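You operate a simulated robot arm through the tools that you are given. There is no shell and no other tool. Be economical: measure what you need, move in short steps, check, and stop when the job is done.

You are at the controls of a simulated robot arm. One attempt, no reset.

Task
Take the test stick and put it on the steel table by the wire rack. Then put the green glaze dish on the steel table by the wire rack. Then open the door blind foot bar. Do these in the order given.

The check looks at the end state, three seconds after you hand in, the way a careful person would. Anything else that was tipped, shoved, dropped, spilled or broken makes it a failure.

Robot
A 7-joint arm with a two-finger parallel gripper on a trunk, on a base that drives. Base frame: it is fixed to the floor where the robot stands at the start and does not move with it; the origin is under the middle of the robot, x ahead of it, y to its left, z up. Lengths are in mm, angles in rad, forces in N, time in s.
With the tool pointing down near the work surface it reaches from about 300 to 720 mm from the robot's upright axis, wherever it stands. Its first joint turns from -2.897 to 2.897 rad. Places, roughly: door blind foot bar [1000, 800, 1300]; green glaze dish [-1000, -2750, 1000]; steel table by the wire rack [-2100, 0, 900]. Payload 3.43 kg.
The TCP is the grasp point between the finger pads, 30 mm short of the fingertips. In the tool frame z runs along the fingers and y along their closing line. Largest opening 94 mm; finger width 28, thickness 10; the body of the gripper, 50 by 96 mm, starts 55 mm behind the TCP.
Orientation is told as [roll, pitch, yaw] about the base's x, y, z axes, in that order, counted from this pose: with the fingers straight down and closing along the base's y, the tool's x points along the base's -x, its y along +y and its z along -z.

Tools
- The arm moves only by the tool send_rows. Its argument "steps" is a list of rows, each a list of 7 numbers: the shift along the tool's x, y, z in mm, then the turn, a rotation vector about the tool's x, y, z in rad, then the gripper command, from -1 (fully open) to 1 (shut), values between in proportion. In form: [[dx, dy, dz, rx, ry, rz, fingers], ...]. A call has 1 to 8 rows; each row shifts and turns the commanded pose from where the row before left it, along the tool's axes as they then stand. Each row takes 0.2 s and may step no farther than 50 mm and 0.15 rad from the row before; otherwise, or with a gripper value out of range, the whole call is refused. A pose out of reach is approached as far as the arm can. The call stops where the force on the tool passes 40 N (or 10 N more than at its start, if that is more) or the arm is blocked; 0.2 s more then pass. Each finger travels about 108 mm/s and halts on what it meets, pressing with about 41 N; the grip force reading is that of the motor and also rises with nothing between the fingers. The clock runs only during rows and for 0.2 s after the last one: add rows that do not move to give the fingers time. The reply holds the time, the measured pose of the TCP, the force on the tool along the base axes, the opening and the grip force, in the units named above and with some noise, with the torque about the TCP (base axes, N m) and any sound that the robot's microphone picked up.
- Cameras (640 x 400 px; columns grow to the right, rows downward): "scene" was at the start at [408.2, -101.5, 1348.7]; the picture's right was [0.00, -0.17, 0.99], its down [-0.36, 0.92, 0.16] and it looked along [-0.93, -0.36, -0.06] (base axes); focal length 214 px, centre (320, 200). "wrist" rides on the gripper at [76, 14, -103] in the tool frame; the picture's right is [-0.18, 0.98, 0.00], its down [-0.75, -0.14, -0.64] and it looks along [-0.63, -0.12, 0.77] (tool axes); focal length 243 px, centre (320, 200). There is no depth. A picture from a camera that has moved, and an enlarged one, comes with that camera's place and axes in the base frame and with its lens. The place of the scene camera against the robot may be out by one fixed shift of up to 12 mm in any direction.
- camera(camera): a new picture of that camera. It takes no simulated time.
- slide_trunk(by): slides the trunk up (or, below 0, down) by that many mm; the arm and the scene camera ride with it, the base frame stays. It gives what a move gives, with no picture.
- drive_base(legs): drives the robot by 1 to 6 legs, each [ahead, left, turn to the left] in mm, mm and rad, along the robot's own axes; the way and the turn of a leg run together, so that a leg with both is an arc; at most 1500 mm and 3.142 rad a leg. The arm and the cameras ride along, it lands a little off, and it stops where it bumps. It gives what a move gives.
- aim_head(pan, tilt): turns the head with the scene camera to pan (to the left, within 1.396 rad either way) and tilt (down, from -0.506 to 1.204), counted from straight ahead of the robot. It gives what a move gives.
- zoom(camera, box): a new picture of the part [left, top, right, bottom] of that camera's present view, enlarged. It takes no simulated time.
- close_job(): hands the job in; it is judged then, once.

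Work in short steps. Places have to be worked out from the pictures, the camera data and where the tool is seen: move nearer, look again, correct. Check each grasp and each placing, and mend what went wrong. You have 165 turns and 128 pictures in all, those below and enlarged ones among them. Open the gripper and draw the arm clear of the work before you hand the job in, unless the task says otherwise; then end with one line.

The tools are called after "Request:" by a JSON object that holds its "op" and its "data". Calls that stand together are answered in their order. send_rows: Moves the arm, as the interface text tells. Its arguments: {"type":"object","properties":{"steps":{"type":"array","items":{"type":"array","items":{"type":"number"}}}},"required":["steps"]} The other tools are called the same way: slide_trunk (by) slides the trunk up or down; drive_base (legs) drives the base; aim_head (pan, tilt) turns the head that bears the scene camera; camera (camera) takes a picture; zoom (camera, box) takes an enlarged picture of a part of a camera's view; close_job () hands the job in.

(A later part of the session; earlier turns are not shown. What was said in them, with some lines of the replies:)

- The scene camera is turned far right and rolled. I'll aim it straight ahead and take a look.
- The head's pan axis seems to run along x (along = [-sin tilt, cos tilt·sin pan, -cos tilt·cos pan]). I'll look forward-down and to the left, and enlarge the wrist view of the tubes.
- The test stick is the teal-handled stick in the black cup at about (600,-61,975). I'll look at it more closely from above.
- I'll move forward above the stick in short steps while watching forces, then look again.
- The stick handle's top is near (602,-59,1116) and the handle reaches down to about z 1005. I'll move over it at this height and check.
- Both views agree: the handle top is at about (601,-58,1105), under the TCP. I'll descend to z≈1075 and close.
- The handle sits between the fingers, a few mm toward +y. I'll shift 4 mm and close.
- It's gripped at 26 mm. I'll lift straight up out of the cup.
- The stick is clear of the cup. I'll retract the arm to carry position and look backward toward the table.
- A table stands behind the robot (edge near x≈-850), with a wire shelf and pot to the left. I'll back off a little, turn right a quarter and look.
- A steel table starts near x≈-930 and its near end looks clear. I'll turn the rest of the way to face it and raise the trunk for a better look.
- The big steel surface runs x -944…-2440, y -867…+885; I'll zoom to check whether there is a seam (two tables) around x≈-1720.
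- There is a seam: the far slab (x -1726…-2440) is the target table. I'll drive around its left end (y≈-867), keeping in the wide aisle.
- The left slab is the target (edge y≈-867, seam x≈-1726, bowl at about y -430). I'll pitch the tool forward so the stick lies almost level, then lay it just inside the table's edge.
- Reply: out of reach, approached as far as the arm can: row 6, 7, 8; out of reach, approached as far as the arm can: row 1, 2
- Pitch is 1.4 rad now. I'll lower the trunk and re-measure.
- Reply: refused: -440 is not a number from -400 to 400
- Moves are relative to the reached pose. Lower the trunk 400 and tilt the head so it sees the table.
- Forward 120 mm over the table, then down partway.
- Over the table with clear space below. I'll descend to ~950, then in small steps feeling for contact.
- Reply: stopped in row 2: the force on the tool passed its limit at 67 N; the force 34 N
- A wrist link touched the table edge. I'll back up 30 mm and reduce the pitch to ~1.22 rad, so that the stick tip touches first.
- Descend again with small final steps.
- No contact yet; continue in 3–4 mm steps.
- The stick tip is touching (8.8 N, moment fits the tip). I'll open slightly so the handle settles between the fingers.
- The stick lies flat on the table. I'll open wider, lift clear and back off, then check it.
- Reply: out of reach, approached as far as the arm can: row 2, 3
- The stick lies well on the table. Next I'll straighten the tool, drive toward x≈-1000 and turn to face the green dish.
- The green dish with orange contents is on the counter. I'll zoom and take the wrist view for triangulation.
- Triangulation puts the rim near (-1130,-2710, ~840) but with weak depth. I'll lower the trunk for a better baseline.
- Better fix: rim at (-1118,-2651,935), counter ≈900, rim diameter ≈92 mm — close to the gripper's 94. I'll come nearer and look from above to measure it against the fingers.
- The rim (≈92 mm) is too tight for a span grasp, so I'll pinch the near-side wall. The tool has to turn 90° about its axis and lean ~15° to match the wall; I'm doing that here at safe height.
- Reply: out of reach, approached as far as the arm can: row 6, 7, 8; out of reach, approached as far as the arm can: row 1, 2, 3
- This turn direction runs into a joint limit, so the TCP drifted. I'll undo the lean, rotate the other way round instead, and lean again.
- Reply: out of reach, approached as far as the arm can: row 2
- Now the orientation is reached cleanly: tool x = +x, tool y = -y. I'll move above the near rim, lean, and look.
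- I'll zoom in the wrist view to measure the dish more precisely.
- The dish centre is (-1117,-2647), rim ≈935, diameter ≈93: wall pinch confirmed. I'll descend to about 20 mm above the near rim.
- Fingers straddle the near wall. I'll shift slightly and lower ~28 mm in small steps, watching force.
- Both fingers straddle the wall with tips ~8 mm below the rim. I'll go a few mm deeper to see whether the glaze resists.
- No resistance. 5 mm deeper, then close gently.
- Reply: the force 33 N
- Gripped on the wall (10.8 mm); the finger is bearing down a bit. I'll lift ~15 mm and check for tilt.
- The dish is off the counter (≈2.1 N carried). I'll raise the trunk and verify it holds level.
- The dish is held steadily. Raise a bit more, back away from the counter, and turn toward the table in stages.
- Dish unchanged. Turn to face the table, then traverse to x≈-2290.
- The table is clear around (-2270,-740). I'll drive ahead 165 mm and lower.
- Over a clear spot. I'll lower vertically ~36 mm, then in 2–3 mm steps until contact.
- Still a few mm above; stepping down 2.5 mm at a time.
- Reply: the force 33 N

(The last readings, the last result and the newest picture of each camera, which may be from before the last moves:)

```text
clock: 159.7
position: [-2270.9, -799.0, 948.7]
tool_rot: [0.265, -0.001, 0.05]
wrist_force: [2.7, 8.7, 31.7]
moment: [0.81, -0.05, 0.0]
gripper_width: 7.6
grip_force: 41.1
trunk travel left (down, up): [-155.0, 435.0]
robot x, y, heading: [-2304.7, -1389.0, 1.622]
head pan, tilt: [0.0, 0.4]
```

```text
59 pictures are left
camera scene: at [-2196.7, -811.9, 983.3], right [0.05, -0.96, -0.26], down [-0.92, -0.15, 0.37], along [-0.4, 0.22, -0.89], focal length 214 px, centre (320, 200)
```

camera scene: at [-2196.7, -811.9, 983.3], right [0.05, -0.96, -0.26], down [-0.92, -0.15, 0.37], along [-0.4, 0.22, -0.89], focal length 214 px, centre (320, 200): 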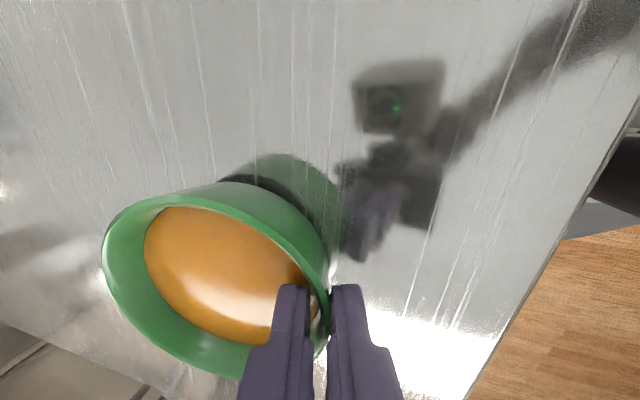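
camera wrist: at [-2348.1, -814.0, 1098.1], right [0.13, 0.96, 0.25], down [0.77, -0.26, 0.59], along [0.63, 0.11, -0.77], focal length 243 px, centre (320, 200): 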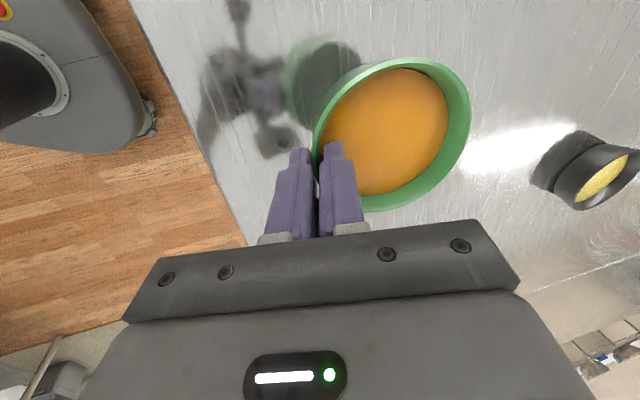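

Contact made. I'll relax 2 mm, open slowly to ~30 mm and withdraw along the fingers.

Request:
{"op": "send_rows", "data": {"steps": [[0, 0.5, -2, 0, 0, 0, 1], [0, 0, 0, 0, 0, 0, 0.8], [0, 0, 0, 0, 0, 0, 0.7], [0, 0, 0, 0, 0, 0, 0.5], [0, 0, 0, 0, 0, 0, 0.35], [0, 0, 0, 0, 0, 0, 0.35]]}}

Request:
{"op": "camera", "data": {"camera": "scene"}}

Request:
{"op": "camera", "data": {"camera": "wrist"}}

```text
clock: 161.1
position: [-2272.0, -799.7, 948.3]
tool_rot: [0.258, -0.002, 0.051]
wrist_force: [0.9, 0.5, -0.1]
moment: [-0.01, -0.03, 0.01]
gripper_width: 30.8
grip_force: 0.1
trunk travel left (down, up): [-155.0, 435.0]
robot x, y, heading: [-2305.5, -1389.6, 1.627]
head pan, tilt: [0.0, 0.4]
```

```text
58 pictures are left
camera scene: at [-2196.9, -812.1, 982.5], right [0.05, -0.97, -0.25], down [-0.92, -0.15, 0.37], along [-0.4, 0.21, -0.89], focal length 214 px, centre (320, 200)
```

scene: 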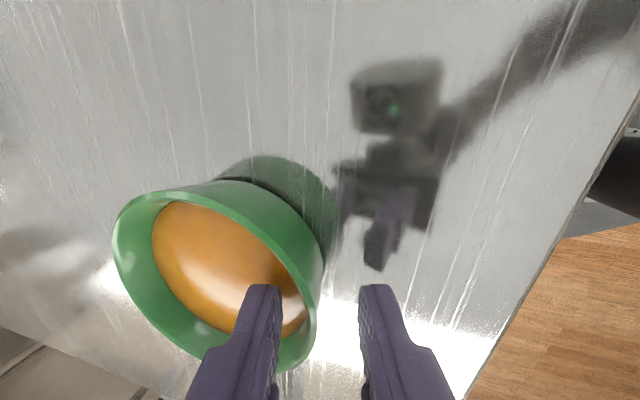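

```text
57 pictures are left
camera wrist: at [-2347.8, -814.9, 1050.8], right [0.13, 0.96, 0.25], down [0.77, -0.26, 0.59], along [0.63, 0.11, -0.77], focal length 243 px, centre (320, 200)
```

wrist: 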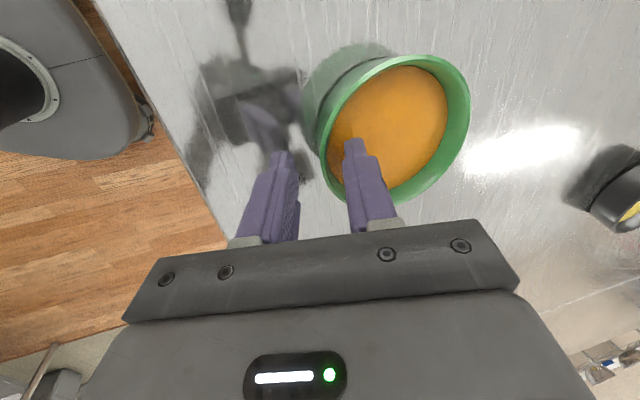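

Released and sitting flat. Withdraw along the finger axis, then look.

Request:
{"op": "send_rows", "data": {"steps": [[0, 0, -12, 0, 0, 0, 0.35], [0, 0, -20, 0, 0, 0, 0.35], [0, 0, -40, 0, 0, 0, 0.35], [0, 0, -40, 0, 0, 0, 0.35], [0, 0, -40, 0, 0, 0, 0.35], [0, 0, -40, 0, 0, 0, 0.35]]}}

Request:
{"op": "camera", "data": {"camera": "wrist"}}

```text
clock: 162.5
position: [-2274.1, -848.4, 1134.7]
tool_rot: [0.258, -0.002, 0.051]
wrist_force: [1.0, 0.5, -0.1]
moment: [0.01, 0.0, 0.0]
gripper_width: 30.6
grip_force: 0.0
trunk travel left (down, up): [-155.0, 435.0]
robot x, y, heading: [-2307.3, -1391.8, 1.623]
head pan, tilt: [0.0, 0.4]
```

```text
56 pictures are left
camera wrist: at [-2350.4, -863.4, 1237.3], right [0.13, 0.96, 0.25], down [0.77, -0.26, 0.59], along [0.63, 0.11, -0.77], focal length 243 px, centre (320, 200)
```

wrist: 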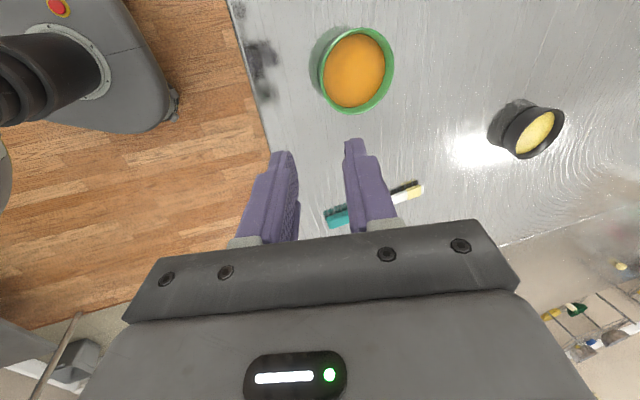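

Dish is on the table. Now I'll back off, straighten the tool, and travel round to the door side.

Request:
{"op": "drive_base", "data": {"legs": [[-200, 0, 0], [0, 0, -1.62], [1450, 0, 0], [550, 0, 0]]}}

Request:
{"op": "send_rows", "data": {"steps": [[0, 0, 0, 0.13, 0, 0, 0.35], [0, 0, 0, 0.127, 0, 0, -1], [0, 0, 0, 0, 0, -0.14, -1], [0, 0, 0, 0, 0, -0.14, -1], [0, 0, 0, 0, 0, -0.14, -1], [0, 0, 0, 0, 0, -0.14, -1], [0, 0, 0, 0, 0, -0.14, -1], [0, 0, 0, 0, 0, -0.14, -1]]}}

Request:
{"op": "send_rows", "data": {"steps": [[0, 0, 0, 0, 0, -0.14, -1], [0, 0, 0, 0, 0, -0.14, -1], [0, 0, 0, 0, 0, -0.14, -1], [0, 0, 0, 0, 0, -0.14, -1], [0, 0, 0, 0, 0, -0.14, -1], [50, 0, 0, 0, 0, -0.03, -1], [50, 0, 0, 0, 0, 0, -1], [50, 0, 0, 0, 0, 0, -1]]}}

Request:
{"op": "drive_base", "data": {"legs": [[0, 1400, 0]]}}

```text
clock: 177.3
position: [177.1, -1648.1, 1133.0]
tool_rot: [0.257, 0.0, -1.575]
wrist_force: [-0.4, 0.4, -0.7]
moment: [0.04, -0.04, -0.01]
gripper_width: 30.6
grip_force: 0.0
trunk travel left (down, up): [-155.0, 435.0]
robot x, y, heading: [-363.5, -1589.0, -0.009]
head pan, tilt: [0.0, 0.4]
```

```text
clock: 179.1
position: [177.1, -1649.1, 1134.0]
tool_rot: [-0.005, -0.003, -0.734]
wrist_force: [-0.6, -0.1, -0.8]
moment: [0.01, -0.01, 0.01]
gripper_width: 94.0
grip_force: 0.1
trunk travel left (down, up): [-155.0, 435.0]
robot x, y, heading: [-364.0, -1585.8, -0.006]
head pan, tilt: [0.0, 0.4]
```

```text
clock: 180.9
position: [28.4, -1649.5, 1134.3]
tool_rot: [-0.002, -0.003, -0.005]
wrist_force: [-0.1, 0.0, 0.9]
moment: [-0.04, 0.0, 0.0]
gripper_width: 93.9
grip_force: 0.2
trunk travel left (down, up): [-155.0, 435.0]
robot x, y, heading: [-359.3, -1583.5, -0.003]
head pan, tilt: [0.0, 0.4]
```

```text
clock: 187.6
position: [29.5, -316.2, 1131.7]
tool_rot: [-0.002, 0.0, 0.001]
wrist_force: [-1.0, 0.4, 0.7]
moment: [-0.01, 0.01, -0.01]
gripper_width: 93.9
grip_force: 0.0
trunk travel left (down, up): [-155.0, 435.0]
robot x, y, heading: [-362.9, -256.2, 0.003]
head pan, tilt: [0.0, 0.4]
```

At (-363,-256) facing +x. Raise the trunk and look left-forward at the door and rack.

Request:
{"op": "slide_trunk", "data": {"by": 300}}

Request:
{"op": "aim_head", "data": {"pan": 1.2, "tilt": -0.5}}

Request:
{"op": "camera", "data": {"camera": "scene"}}

Request:
{"op": "aim_head", "data": {"pan": 0.5, "tilt": -0.5}}

Request:
{"op": "camera", "data": {"camera": "scene"}}

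```text
clock: 190.6
position: [30.5, -317.0, 1432.5]
tool_rot: [-0.002, 0.001, 0.001]
wrist_force: [1.3, 0.2, -0.6]
moment: [-0.02, 0.03, 0.01]
gripper_width: 93.9
grip_force: 0.0
trunk travel left (down, up): [-455.0, 135.0]
robot x, y, heading: [-360.0, -255.3, 0.008]
head pan, tilt: [0.0, 0.4]
```

```text
clock: 191.9
position: [31.6, -317.1, 1432.3]
tool_rot: [-0.003, 0.0, 0.0]
wrist_force: [-0.4, -1.0, 0.1]
moment: [0.0, 0.01, -0.01]
gripper_width: 93.9
grip_force: 0.0
trunk travel left (down, up): [-455.0, 135.0]
robot x, y, heading: [-363.6, -257.5, 0.004]
head pan, tilt: [1.201, -0.499]
```

```text
55 pictures are left
camera scene: at [181.5, -261.0, 1535.9], right [0.0, -0.36, -0.93], down [-0.88, 0.44, -0.17], along [0.48, 0.82, -0.32], focal length 214 px, centre (320, 200)
```

scene: 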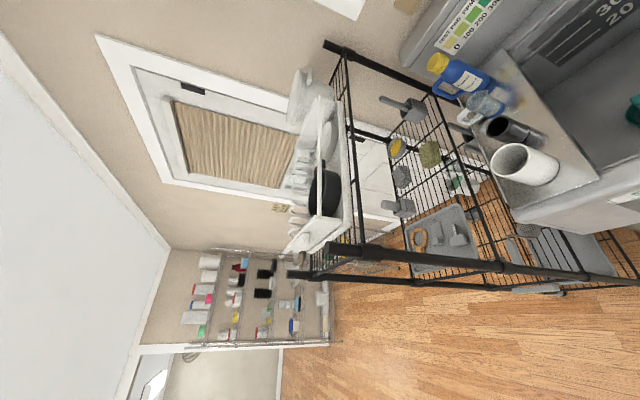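

```text
clock: 193.0
position: [31.2, -316.7, 1432.1]
tool_rot: [-0.001, 0.0, -0.001]
wrist_force: [0.4, 0.1, 0.2]
moment: [0.03, -0.01, 0.0]
gripper_width: 94.2
grip_force: 0.0
trunk travel left (down, up): [-455.0, 135.0]
robot x, y, heading: [-360.8, -254.9, 0.0]
head pan, tilt: [0.499, -0.499]
```

```text
54 pictures are left
camera scene: at [181.5, -291.5, 1501.4], right [0.0, -0.88, -0.48], down [-0.88, 0.23, -0.42], along [0.48, 0.42, -0.77], focal length 214 px, centre (320, 200)
```

scene: 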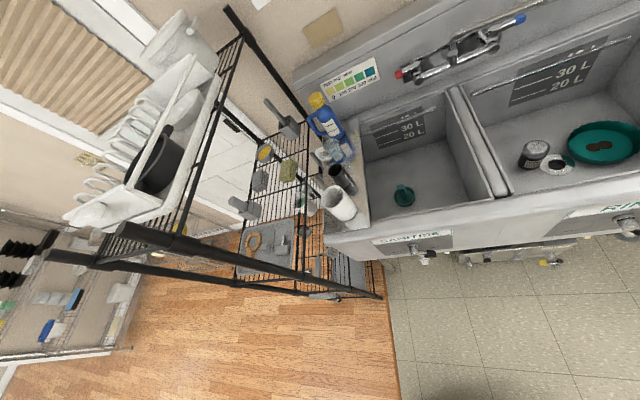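

The door's blind foot bar is around (1000,800,1340), left of the black rack. I'll drive to y≈850 and pitch the tool horizontal to look ahead.

Request:
{"op": "drive_base", "data": {"legs": [[0, 1110, 0]]}}

Request:
{"op": "send_rows", "data": {"steps": [[0, 0, 0, 0, -0.14, 0, -1], [0, 0, 0, 0, -0.14, 0, -1], [0, 0, 0, 0, -0.14, 0, -1], [0, 0, 0, 0, -0.14, 0, -1], [0, 0, 0, 0, -0.14, 0, -1], [0, 0, 0, 0, -0.14, 0, -1], [0, 0, 0, 0, -0.14, 0, -1], [0, 0, 0, 0, -0.14, 0, -1]]}}

Request:
{"op": "send_rows", "data": {"steps": [[0, 0, 0, 0, -0.15, 0, -1], [0, 0, 0, 0, -0.15, 0, -1], [0, 0, 0, 0, -0.15, 0, -1], [0, 0, 0, 0, 0, 0, -1]]}}

Request:
{"op": "aim_head", "data": {"pan": 0, "tilt": 0.1}}

Request:
{"op": "camera", "data": {"camera": "scene"}}

```text
clock: 198.7
position: [35.8, 786.6, 1432.8]
tool_rot: [-0.002, 0.001, -0.013]
wrist_force: [-0.7, 1.0, -0.2]
moment: [-0.05, -0.02, 0.03]
gripper_width: 94.2
grip_force: 0.0
trunk travel left (down, up): [-455.0, 135.0]
robot x, y, heading: [-355.8, 852.8, -0.012]
head pan, tilt: [0.499, -0.499]
```

```text
clock: 200.5
position: [97.3, 763.6, 1465.0]
tool_rot: [-0.002, -1.12, -0.012]
wrist_force: [0.5, -2.2, -0.4]
moment: [-0.03, 0.02, 0.04]
gripper_width: 93.9
grip_force: 0.0
out of reach, approached as far as the arm can: row 6, 7, 8
trunk travel left (down, up): [-455.0, 135.0]
robot x, y, heading: [-356.4, 853.9, -0.009]
head pan, tilt: [0.499, -0.499]
```

```text
clock: 201.5
position: [133.9, 751.7, 1477.6]
tool_rot: [-1.813, -1.568, 1.802]
wrist_force: [-0.1, 0.8, 0.0]
moment: [0.01, -0.01, -0.04]
gripper_width: 94.0
grip_force: 0.1
out of reach, approached as far as the arm can: row 1, 2, 3
trunk travel left (down, up): [-455.0, 135.0]
robot x, y, heading: [-354.8, 852.5, -0.016]
head pan, tilt: [0.499, -0.499]
```

```text
clock: 202.5
position: [132.7, 752.2, 1476.0]
tool_rot: [-1.22, -1.569, 1.205]
wrist_force: [-0.2, 0.7, 0.3]
moment: [0.01, -0.04, 0.0]
gripper_width: 94.0
grip_force: 0.1
trunk travel left (down, up): [-455.0, 135.0]
robot x, y, heading: [-349.5, 852.5, -0.01]
head pan, tilt: [0.0, 0.099]
```

```text
53 pictures are left
camera scene: at [97.1, 745.0, 1575.4], right [-0.01, -1.0, 0.0], down [-0.1, 0.0, -1.0], along [0.99, -0.01, -0.1], focal length 214 px, centre (320, 200)
```

scene: 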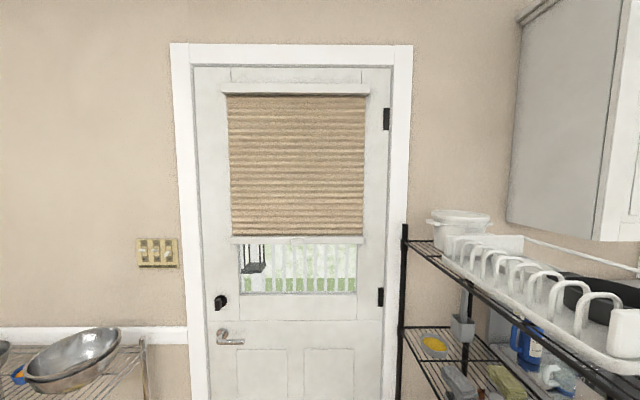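

A clear view: the white foot bar is at about z 1313, y 540–1126. I'll zoom in on it.

Request:
{"op": "zoom", "data": {"camera": "scene", "box": [210, 200, 390, 310]}}

Request:
{"op": "zoom", "data": {"camera": "scene", "box": [190, 60, 410, 190]}}

```text
3.56 times, centred on (300, 255) of scene
camera zoom: at [97.1, 745.0, 1575.4], right [-0.01, -1.0, 0.0], down [-0.1, 0.0, -1.0], along [0.99, -0.01, -0.1], focal length 763 px, centre (391, 4)
```

zoom: 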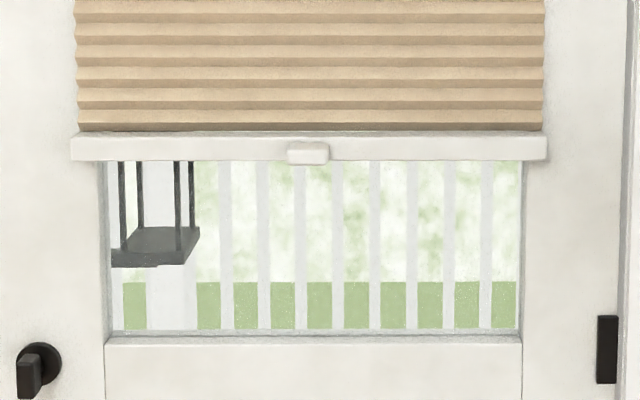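

```text
2.91 times, centred on (300, 125) of scene
camera zoom: at [97.1, 745.0, 1575.4], right [-0.01, -1.0, 0.0], down [-0.1, 0.0, -1.0], along [0.99, -0.01, -0.1], focal length 624 px, centre (378, 418)
```

zoom: 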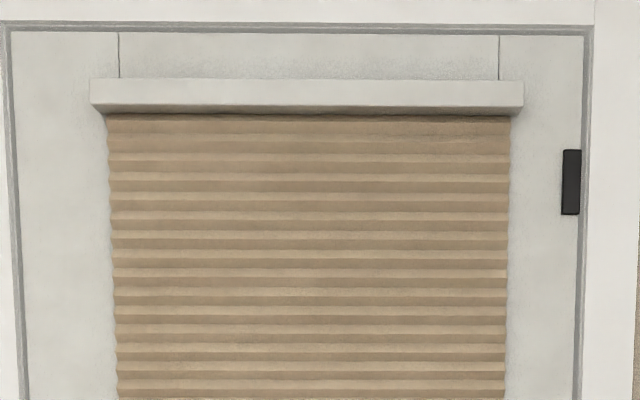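

The foot bar has a small centre tab (~49 mm wide) that I can grip and lift. I'll lower the trunk, drive ahead 450 mm and triangulate it.

Request:
{"op": "slide_trunk", "data": {"by": -260}}

Request:
{"op": "drive_base", "data": {"legs": [[450, 60, 0.01]]}}

Request:
{"op": "camera", "data": {"camera": "scene"}}

Request:
{"op": "camera", "data": {"camera": "wrist"}}

```text
clock: 205.2
position: [133.9, 752.1, 1216.5]
tool_rot: [-1.274, -1.57, 1.257]
wrist_force: [-0.9, -0.4, -0.1]
moment: [0.03, -0.02, -0.01]
gripper_width: 93.9
grip_force: 0.0
trunk travel left (down, up): [-195.0, 395.0]
robot x, y, heading: [-359.5, 851.2, -0.012]
head pan, tilt: [0.0, 0.099]
```

```text
clock: 207.9
position: [588.0, 812.4, 1216.7]
tool_rot: [-1.158, -1.568, 1.15]
wrist_force: [0.6, 0.1, -0.5]
moment: [0.04, 0.01, 0.0]
gripper_width: 94.0
grip_force: 0.0
trunk travel left (down, up): [-195.0, 395.0]
robot x, y, heading: [98.6, 913.0, -0.003]
head pan, tilt: [0.0, 0.099]
```

```text
50 pictures are left
camera scene: at [551.9, 806.2, 1315.2], right [-0.01, -1.0, 0.0], down [-0.1, 0.0, -0.99], along [0.99, -0.01, -0.1], focal length 214 px, centre (320, 200)
```

scene: 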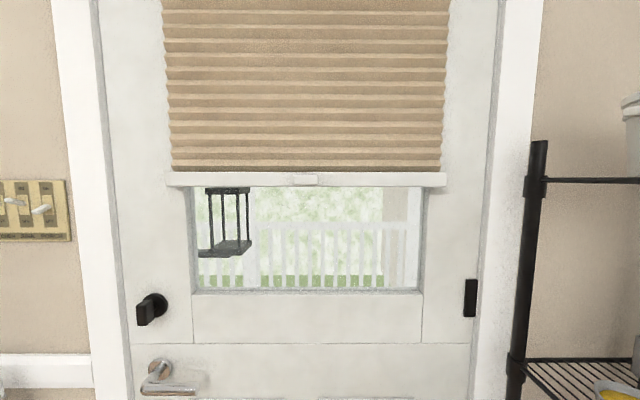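

```text
49 pictures are left
camera wrist: at [485.3, 828.2, 1140.0], right [0.01, 0.98, 0.18], down [-0.64, -0.13, 0.75], along [0.77, -0.12, 0.63], focal length 243 px, centre (320, 200)
```

wrist: 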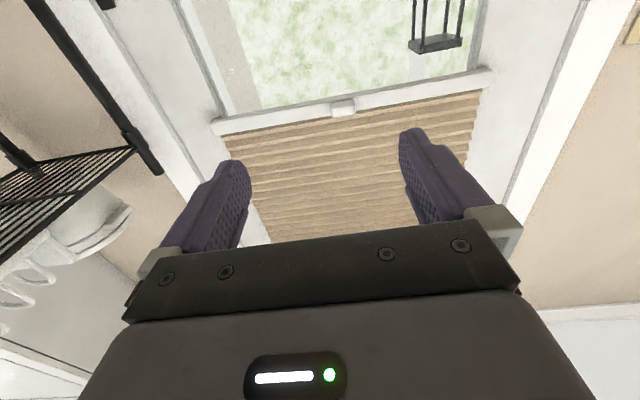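

Tab located at about (962,835,1312) by both cameras. I'll drive ahead 250, then raise the arm to its height.

Request:
{"op": "drive_base", "data": {"legs": [[250, 20, 0]]}}

Request:
{"op": "send_rows", "data": {"steps": [[-40, 0, 0, 0, 0, 0, -0.5], [-40, 0, 0, 0, 0, 0, -0.5], [-15, 0, 0, 0, 0, 0, -0.5], [0, 0, 0, 0, 0, 0, -0.5]]}}

Request:
{"op": "aim_head", "data": {"pan": 0, "tilt": 0.5}}

Request:
{"op": "camera", "data": {"camera": "scene"}}

Request:
{"op": "camera", "data": {"camera": "wrist"}}

```text
clock: 209.7
position: [838.6, 832.7, 1217.0]
tool_rot: [-1.083, -1.569, 1.078]
wrist_force: [0.0, -0.2, -0.4]
moment: [0.02, -0.03, 0.01]
gripper_width: 94.2
grip_force: 0.1
trunk travel left (down, up): [-195.0, 395.0]
robot x, y, heading: [348.2, 926.6, 0.002]
head pan, tilt: [0.0, 0.099]
```

```text
clock: 210.7
position: [838.4, 832.9, 1311.5]
tool_rot: [-0.99, -1.57, 0.987]
wrist_force: [-0.2, -0.2, 0.0]
moment: [0.0, 0.01, 0.04]
gripper_width: 70.2
grip_force: 0.0
trunk travel left (down, up): [-195.0, 395.0]
robot x, y, heading: [349.7, 928.4, -0.004]
head pan, tilt: [0.0, 0.099]
```

```text
clock: 211.6
position: [838.9, 832.9, 1310.9]
tool_rot: [-1.137, -1.569, 1.136]
wrist_force: [0.2, 0.0, 0.0]
moment: [0.01, 0.0, -0.01]
gripper_width: 70.5
grip_force: 0.1
trunk travel left (down, up): [-195.0, 395.0]
robot x, y, heading: [352.4, 929.7, -0.002]
head pan, tilt: [0.0, 0.499]
```

```text
48 pictures are left
camera scene: at [800.7, 826.2, 1373.2], right [0.0, -1.0, 0.0], down [-0.48, 0.0, -0.88], along [0.88, -0.01, -0.48], focal length 214 px, centre (320, 200)
```

scene: 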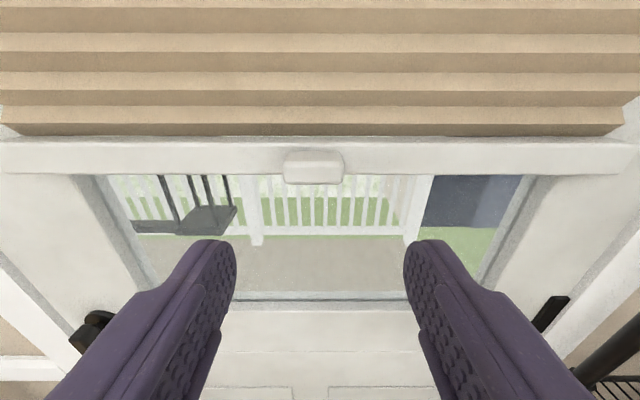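

```text
47 pictures are left
camera wrist: at [735.2, 848.1, 1235.0], right [0.0, 0.98, 0.18], down [-0.64, -0.14, 0.75], along [0.77, -0.12, 0.63], focal length 243 px, centre (320, 200)
```

wrist: 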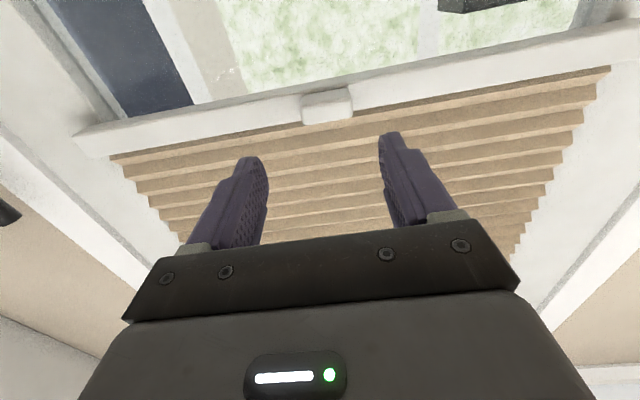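

Tab centre by the wrist camera: y≈840, z≈1312. Shift +7 in y, advance 80 and recheck.

Request:
{"op": "send_rows", "data": {"steps": [[-2, 7, 30, 0, 0, 0, -0.5], [0, 0, 30, 0, 0, 0, -0.5], [0, 0, 20, 0, 0, 0, -0.5], [0, 0, 0, 0, 0, 0, -0.5]]}}

Request:
{"op": "camera", "data": {"camera": "scene"}}

Request:
{"op": "camera", "data": {"camera": "wrist"}}

```text
clock: 212.6
position: [919.2, 842.1, 1313.1]
tool_rot: [-1.082, -1.569, 1.076]
wrist_force: [0.2, 0.1, -0.5]
moment: [0.0, 0.01, 0.01]
gripper_width: 70.7
grip_force: 0.1
trunk travel left (down, up): [-195.0, 395.0]
robot x, y, heading: [351.9, 926.5, -0.006]
head pan, tilt: [0.0, 0.499]
```

```text
46 pictures are left
camera scene: at [881.9, 834.8, 1373.9], right [0.0, -1.0, 0.0], down [-0.48, 0.0, -0.88], along [0.88, -0.01, -0.48], focal length 214 px, centre (320, 200)
```

scene: 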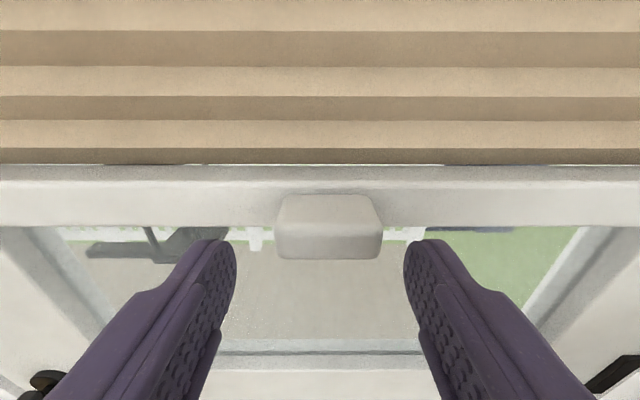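

```text
45 pictures are left
camera wrist: at [816.4, 856.7, 1235.8], right [0.0, 0.98, 0.18], down [-0.64, -0.14, 0.75], along [0.77, -0.12, 0.63], focal length 243 px, centre (320, 200)
```

wrist: 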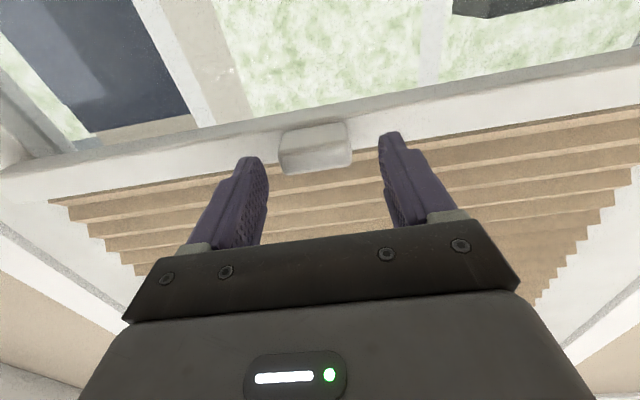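

Aligned within ~3 mm. Shift -3 in y and advance slowly until the tips straddle the tab.

Request:
{"op": "send_rows", "data": {"steps": [[0, -3, 8, 0, 0, 0, -0.5], [0, 0, 8, 0, 0, 0, -0.5], [0, 0, 6, 0, 0, 0, -0.5], [0, 0, 0, 0, 0, 0, -0.5]]}}

Request:
{"op": "camera", "data": {"camera": "scene"}}

```text
clock: 213.6
position: [943.0, 837.9, 1313.1]
tool_rot: [-1.138, -1.57, 1.136]
wrist_force: [0.0, 0.1, 0.5]
moment: [0.04, 0.0, -0.02]
gripper_width: 70.5
grip_force: 0.1
trunk travel left (down, up): [-195.0, 395.0]
robot x, y, heading: [347.5, 927.1, -0.004]
head pan, tilt: [0.0, 0.499]
```

```text
44 pictures are left
camera scene: at [904.3, 830.0, 1374.7], right [0.0, -1.0, 0.0], down [-0.48, 0.0, -0.88], along [0.88, -0.01, -0.48], focal length 214 px, centre (320, 200)
```

scene: 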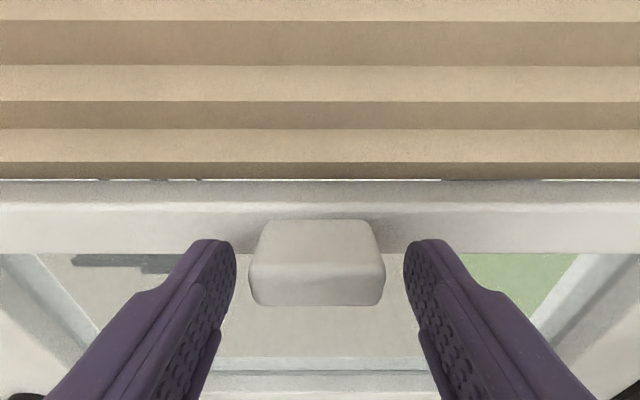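

Tips overlap the tab. A few mm more, then close.

Request:
{"op": "send_rows", "data": {"steps": [[0, 0, 4, 0, 0, 0, -0.4], [0, 0, 0, 0, 0, 0, 0.1], [0, 0, 0, 0, 0, 0, 1], [0, 0, 0, 0, 0, 0, 1], [0, 0, 0, 0, 0, 0, 1]]}}

Request:
{"op": "camera", "data": {"camera": "scene"}}

```text
clock: 214.8
position: [945.5, 836.5, 1312.2]
tool_rot: [-1.089, -1.569, 1.082]
wrist_force: [2.9, 2.7, 2.0]
moment: [0.66, 0.08, 1.08]
gripper_width: 47.8
grip_force: 44.7
trunk travel left (down, up): [-195.0, 395.0]
robot x, y, heading: [351.1, 931.1, -0.004]
head pan, tilt: [0.0, 0.499]
```

```text
43 pictures are left
camera scene: at [909.0, 830.9, 1374.2], right [0.0, -1.0, 0.0], down [-0.48, 0.0, -0.88], along [0.88, 0.0, -0.48], focal length 214 px, centre (320, 200)
```

scene: 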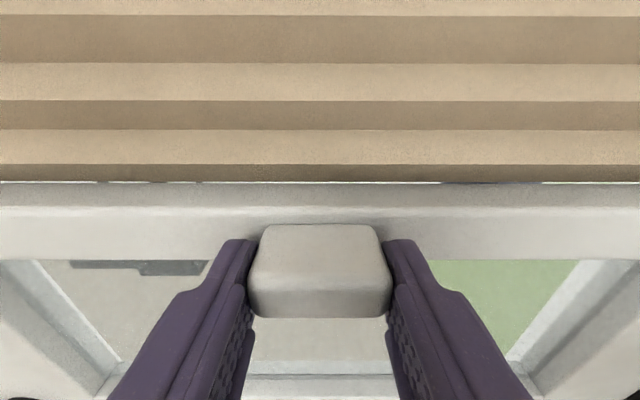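

Gripped at 47.8 mm. Lift slowly with the arm first to feel the blind move.

Request:
{"op": "send_rows", "data": {"steps": [[-8, 0, 0, 0, 0, 0, 1], [-8, 0, 0, 0, 0, 0, 1], [-12, 0, 0, 0, 0, 0, 1], [-12, 0, 0, 0, 0, 0, 1], [0, 0, 0, 0, 0, 0, 1]]}}

Request:
{"op": "camera", "data": {"camera": "scene"}}

```text
clock: 216.0
position: [947.1, 837.4, 1351.9]
tool_rot: [-0.938, -1.567, 0.933]
wrist_force: [1.0, 5.6, -5.5]
moment: [0.86, 0.66, 1.46]
gripper_width: 47.6
grip_force: 45.4
trunk travel left (down, up): [-195.0, 395.0]
robot x, y, heading: [350.5, 929.0, -0.009]
head pan, tilt: [0.0, 0.499]
```

```text
42 pictures are left
camera scene: at [909.0, 830.9, 1413.9], right [0.0, -1.0, 0.0], down [-0.48, 0.0, -0.88], along [0.88, 0.0, -0.48], focal length 214 px, centre (320, 200)
```

scene: 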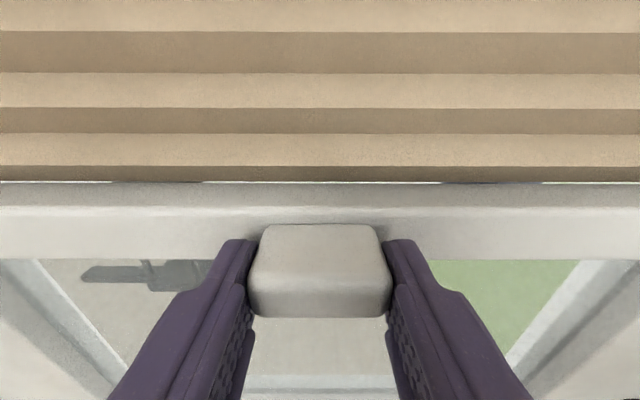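

The bar follows with ~5 N. I'll raise with the trunk in stages.

Request:
{"op": "slide_trunk", "data": {"by": 100}}

Request:
{"op": "slide_trunk", "data": {"by": 100}}

Request:
{"op": "camera", "data": {"camera": "scene"}}

```text
clock: 217.3
position: [946.8, 838.1, 1452.8]
tool_rot: [-1.661, -1.567, 1.655]
wrist_force: [2.0, 6.9, 1.1]
moment: [0.36, 0.72, 1.3]
gripper_width: 47.5
grip_force: 44.6
trunk travel left (down, up): [-295.0, 295.0]
robot x, y, heading: [348.5, 929.7, -0.008]
head pan, tilt: [0.0, 0.499]
```

```text
clock: 218.7
position: [946.7, 838.2, 1554.0]
tool_rot: [-1.468, -1.569, 1.464]
wrist_force: [1.2, 5.3, 0.3]
moment: [0.37, 0.92, 1.17]
gripper_width: 47.4
grip_force: 45.4
trunk travel left (down, up): [-395.0, 195.0]
robot x, y, heading: [348.0, 927.7, -0.002]
head pan, tilt: [0.0, 0.499]
```

```text
41 pictures are left
camera scene: at [908.7, 831.0, 1614.5], right [0.0, -1.0, 0.0], down [-0.48, 0.0, -0.88], along [0.88, -0.01, -0.48], focal length 214 px, centre (320, 200)
```

scene: 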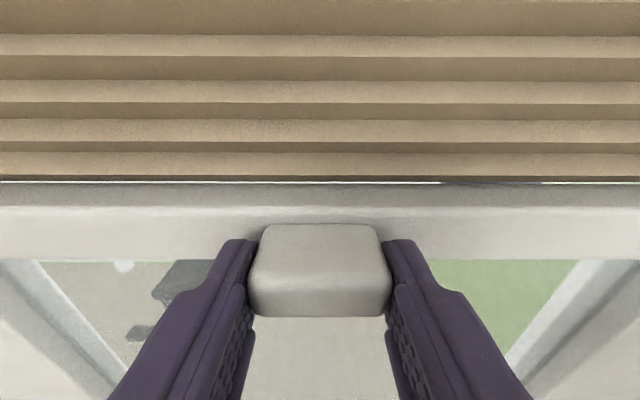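

Working well. Continue up in smaller stages, watching the force.

Request:
{"op": "slide_trunk", "data": {"by": 80}}

Request:
{"op": "slide_trunk", "data": {"by": 50}}

Request:
{"op": "aim_head", "data": {"pan": 0, "tilt": -0.3}}

Request:
{"op": "camera", "data": {"camera": "scene"}}

```text
clock: 219.8
position: [946.9, 838.1, 1632.3]
tool_rot: [-1.411, -1.566, 1.408]
wrist_force: [0.9, 6.2, 2.2]
moment: [0.33, 1.21, 0.41]
gripper_width: 47.5
grip_force: 45.1
trunk travel left (down, up): [-475.0, 115.0]
robot x, y, heading: [350.5, 927.0, -0.002]
head pan, tilt: [0.0, 0.499]
```

```text
clock: 220.8
position: [945.3, 838.5, 1683.2]
tool_rot: [-1.402, -1.566, 1.397]
wrist_force: [0.6, 6.7, 1.0]
moment: [0.36, 1.16, 0.31]
gripper_width: 47.4
grip_force: 44.5
trunk travel left (down, up): [-525.0, 65.0]
robot x, y, heading: [349.8, 928.2, 0.001]
head pan, tilt: [0.0, 0.499]
```

```text
clock: 221.9
position: [945.9, 837.5, 1682.5]
tool_rot: [-1.381, -1.568, 1.375]
wrist_force: [2.5, 4.0, 0.3]
moment: [0.46, -0.72, 0.85]
gripper_width: 47.4
grip_force: 45.1
trunk travel left (down, up): [-525.0, 65.0]
robot x, y, heading: [352.0, 926.8, -0.006]
head pan, tilt: [0.0, -0.3]
```

```text
40 pictures are left
camera scene: at [896.4, 831.3, 1815.8], right [0.0, -1.0, 0.0], down [0.29, 0.0, -0.96], along [0.96, 0.0, 0.29], focal length 214 px, centre (320, 200)
```

scene: 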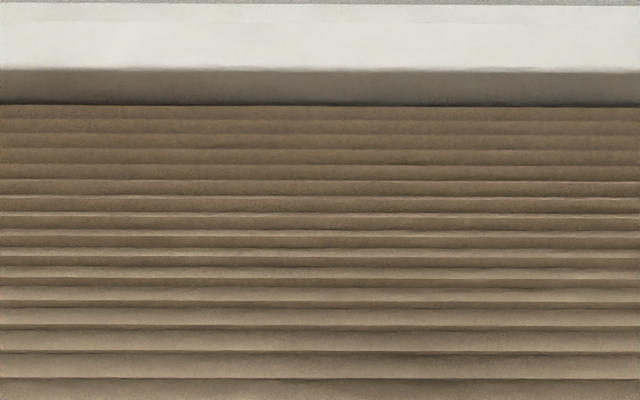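

Rail bottom is at z≈1890; bar at 1682. Continue: trunk +60, then arm upward with force stop.

Request:
{"op": "slide_trunk", "data": {"by": 60}}

Request:
{"op": "send_rows", "data": {"steps": [[-12, 0, 0, 0, 0, 0, 1], [-12, 0, 0, 0, 0, 0, 1], [-12, 0, 0, 0, 0, 0, 1], [-12, 0, 0, 0, 0, 0, 1], [0, 0, 0, 0, 0, 0, 1]]}}

Request:
{"op": "camera", "data": {"camera": "scene"}}

```text
clock: 222.9
position: [946.8, 837.2, 1743.0]
tool_rot: [-1.735, -1.567, 1.729]
wrist_force: [-0.5, 4.9, 1.0]
moment: [0.42, 1.09, 1.16]
gripper_width: 48.0
grip_force: 44.7
trunk travel left (down, up): [-585.0, 5.0]
robot x, y, heading: [351.8, 929.3, -0.004]
head pan, tilt: [0.0, -0.3]
```

```text
clock: 224.1
position: [946.5, 836.8, 1790.1]
tool_rot: [-1.14, -1.566, 1.135]
wrist_force: [-2.9, 3.7, -5.8]
moment: [0.5, 0.93, 0.79]
gripper_width: 47.5
grip_force: 45.2
trunk travel left (down, up): [-585.0, 5.0]
robot x, y, heading: [353.0, 930.0, -0.007]
head pan, tilt: [0.0, -0.3]
```

```text
39 pictures are left
camera scene: at [896.4, 831.3, 1923.1], right [0.0, -1.0, 0.0], down [0.29, 0.0, -0.96], along [0.96, 0.0, 0.29], focal length 214 px, centre (320, 200)
```

scene: 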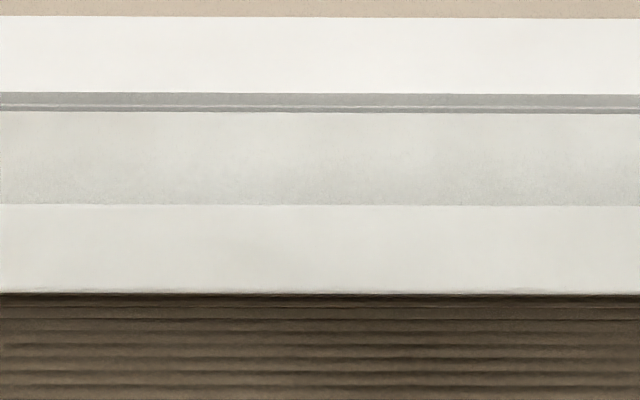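

Keep lifting with the arm; it stops on force or at the end of travel.

Request:
{"op": "send_rows", "data": {"steps": [[-10, 0, 0, 0, 0, 0, 1], [-10, 0, 0, 0, 0, 0, 1], [-8, 0, 0, 0, 0, 0, 1], [-8, 0, 0, 0, 0, 0, 1], [-8, 0, 0, 0, 0, 0, 1], [-8, 0, 0, 0, 0, 0, 1], [0, 0, 0, 0, 0, 0, 1]]}}

Request:
{"op": "camera", "data": {"camera": "scene"}}

```text
clock: 225.5
position: [947.5, 838.2, 1835.1]
tool_rot: [-0.057, -1.553, 0.057]
wrist_force: [0.3, 2.8, -10.3]
moment: [0.02, -0.83, -0.38]
gripper_width: 47.7
grip_force: 45.1
trunk travel left (down, up): [-585.0, 5.0]
robot x, y, heading: [349.2, 924.1, -0.005]
head pan, tilt: [0.0, -0.3]
stopped in row 6: the force on the tool passed its limit at 50 N (the readings are from after the stop); the commanded pose is now the measured one
```

```text
38 pictures are left
camera scene: at [898.5, 830.8, 1967.7], right [0.0, -1.0, 0.0], down [0.28, 0.0, -0.96], along [0.96, 0.0, 0.28], focal length 214 px, centre (320, 200)
```

scene: 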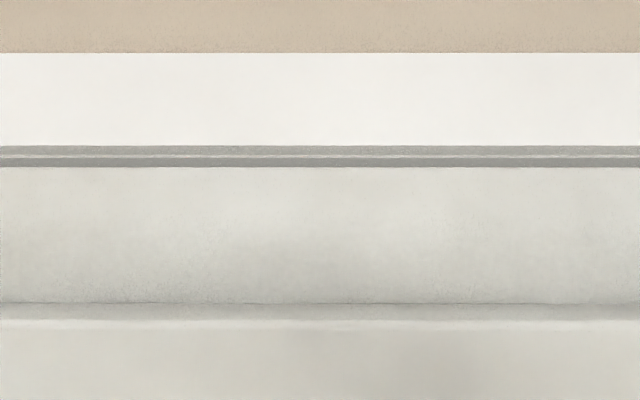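

End of travel reached (1835). Release carefully and check whether the bar stays.

Request:
{"op": "send_rows", "data": {"steps": [[0, 0, 0, 0, 0, 0, 0.3], [0, 0, 0, 0, 0, 0, -0.4], [0, 0, 0, 0, 0, 0, -0.6]]}}

Request:
{"op": "aim_head", "data": {"pan": 0, "tilt": 0.5}}

Request:
{"op": "camera", "data": {"camera": "scene"}}

```text
clock: 226.3
position: [945.6, 837.1, 1835.1]
tool_rot: [-0.062, -1.557, 0.059]
wrist_force: [-0.5, -0.5, 0.6]
moment: [-0.02, 0.01, 0.05]
gripper_width: 75.5
grip_force: 0.1
trunk travel left (down, up): [-585.0, 5.0]
robot x, y, heading: [353.0, 933.4, -0.004]
head pan, tilt: [0.0, -0.3]
```

```text
clock: 227.4
position: [945.2, 836.3, 1835.2]
tool_rot: [-0.05, -1.554, 0.048]
wrist_force: [-0.5, 0.0, 0.4]
moment: [0.02, 0.01, -0.02]
gripper_width: 75.1
grip_force: 0.1
trunk travel left (down, up): [-585.0, 5.0]
robot x, y, heading: [348.2, 926.0, -0.005]
head pan, tilt: [0.0, 0.499]
```

```text
37 pictures are left
camera scene: at [908.5, 829.1, 1897.0], right [0.0, -1.0, 0.0], down [-0.49, 0.0, -0.87], along [0.87, 0.0, -0.49], focal length 214 px, centre (320, 200)
```

scene: 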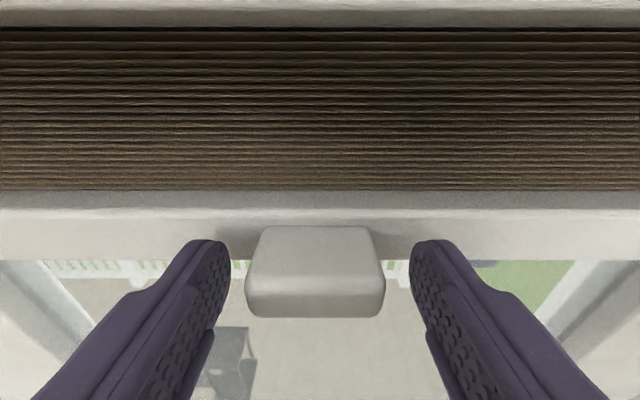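

The bar stays up. To check it was the blind's stop and not the arm's reach, I'll move up 12 mm with open fingers.

Request:
{"op": "send_rows", "data": {"steps": [[-6, 0, 0, 0, 0, 0, -0.6], [-6, 0, 0, 0, 0, 0, -0.6], [0, 0, 0, 0, 0, 0, -0.6]]}}

Request:
{"op": "camera", "data": {"camera": "scene"}}

```text
clock: 228.2
position: [945.4, 835.4, 1846.7]
tool_rot: [-0.076, -1.555, 0.073]
wrist_force: [0.3, 0.2, 0.0]
moment: [0.0, 0.0, 0.0]
gripper_width: 75.4
grip_force: 0.2
trunk travel left (down, up): [-585.0, 5.0]
robot x, y, heading: [347.9, 927.8, -0.001]
head pan, tilt: [0.0, 0.499]
```

```text
36 pictures are left
camera scene: at [909.3, 828.8, 1908.6], right [0.0, -1.0, 0.0], down [-0.49, 0.0, -0.87], along [0.87, 0.0, -0.49], focal length 214 px, centre (320, 200)
```

scene: 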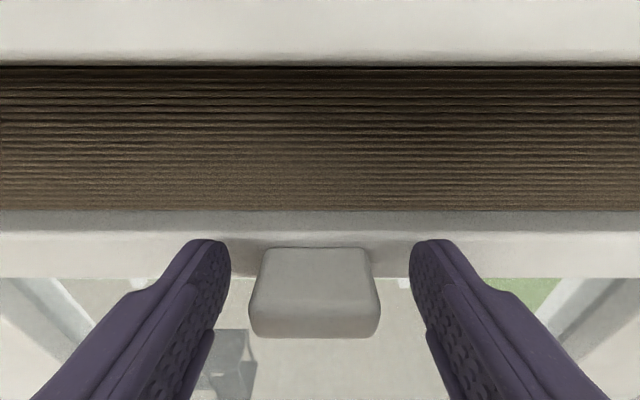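

The arm could go higher, so the blind is at its own top stop. Withdraw straight back and back the base off, then verify.

Request:
{"op": "send_rows", "data": {"steps": [[12, 0, 0, 0, 0, 0, -0.6], [0, 0, -20, 0, 0, 0, -0.6], [0, 0, -40, 0, 0, 0, -0.6], [0, 0, -40, 0, 0, 0, -0.6]]}}

Request:
{"op": "drive_base", "data": {"legs": [[-500, 0, 0]]}}

Request:
{"op": "aim_head", "data": {"pan": 0, "tilt": 0.2}}

Request:
{"op": "camera", "data": {"camera": "scene"}}

```text
clock: 229.2
position: [843.0, 835.9, 1835.0]
tool_rot: [-0.036, -1.558, 0.034]
wrist_force: [-1.0, -0.7, 0.0]
moment: [0.01, 0.03, 0.03]
gripper_width: 75.1
grip_force: 0.0
trunk travel left (down, up): [-585.0, 5.0]
robot x, y, heading: [346.9, 923.7, -0.004]
head pan, tilt: [0.0, 0.499]
```

```text
clock: 232.1
position: [354.7, 836.4, 1834.5]
tool_rot: [-0.059, -1.557, 0.053]
wrist_force: [1.4, 0.2, -0.1]
moment: [-0.02, -0.01, -0.02]
gripper_width: 75.2
grip_force: 0.0
trunk travel left (down, up): [-585.0, 5.0]
robot x, y, heading: [-143.9, 931.9, -0.006]
head pan, tilt: [0.0, 0.499]
```

```text
clock: 232.9
position: [356.2, 837.3, 1835.3]
tool_rot: [-0.056, -1.555, 0.051]
wrist_force: [-0.4, -0.2, -0.1]
moment: [-0.01, 0.0, -0.01]
gripper_width: 75.0
grip_force: 0.1
trunk travel left (down, up): [-585.0, 5.0]
robot x, y, heading: [-141.7, 932.9, -0.009]
head pan, tilt: [0.0, 0.201]
```

```text
35 pictures are left
camera scene: at [321.3, 830.2, 1924.4], right [0.0, -1.0, 0.0], down [-0.22, 0.0, -0.98], along [0.98, 0.0, -0.22], focal length 214 px, centre (320, 200)
```

scene: 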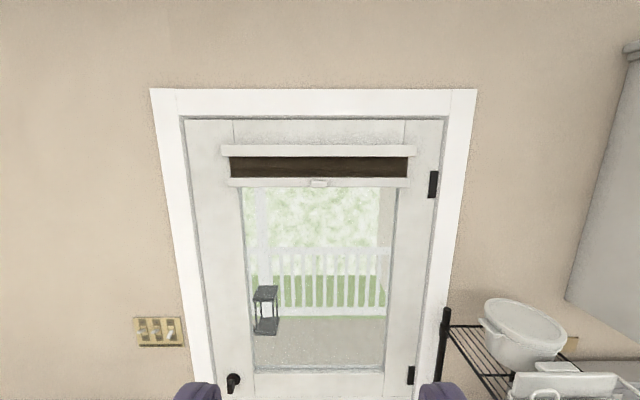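

The blind is fully up and stays there, and the stick and dish are on the table. I'll open the gripper fully and hand in.

Request:
{"op": "send_rows", "data": {"steps": [[0, 0, 0, 0, 0, 0, -1], [0, 0, 0, 0, 0, 0, -1]]}}

Request:
{"op": "close_job", "data": {}}

```text
clock: 233.5
position: [355.5, 837.5, 1834.9]
tool_rot: [-0.057, -1.555, 0.053]
wrist_force: [-0.1, -0.4, -0.4]
moment: [0.03, 0.01, -0.02]
gripper_width: 93.8
grip_force: 0.0
trunk travel left (down, up): [-585.0, 5.0]
robot x, y, heading: [-143.0, 928.6, -0.006]
head pan, tilt: [0.0, 0.201]
```

```text
The job is handed in.
```

The job is handed in: the test stick, then the green glaze dish, are on the steel table by the wire rack, and the door blind's foot bar is raised to its top stop. I last saw the stick and dish in place right after setting the dish down, and did not look again before handing in. Twice on the way the gripper or arm touched something: a wrist link bumped the table edge, and one finger dipped into the glaze. I saw nothing tipped or spilled.
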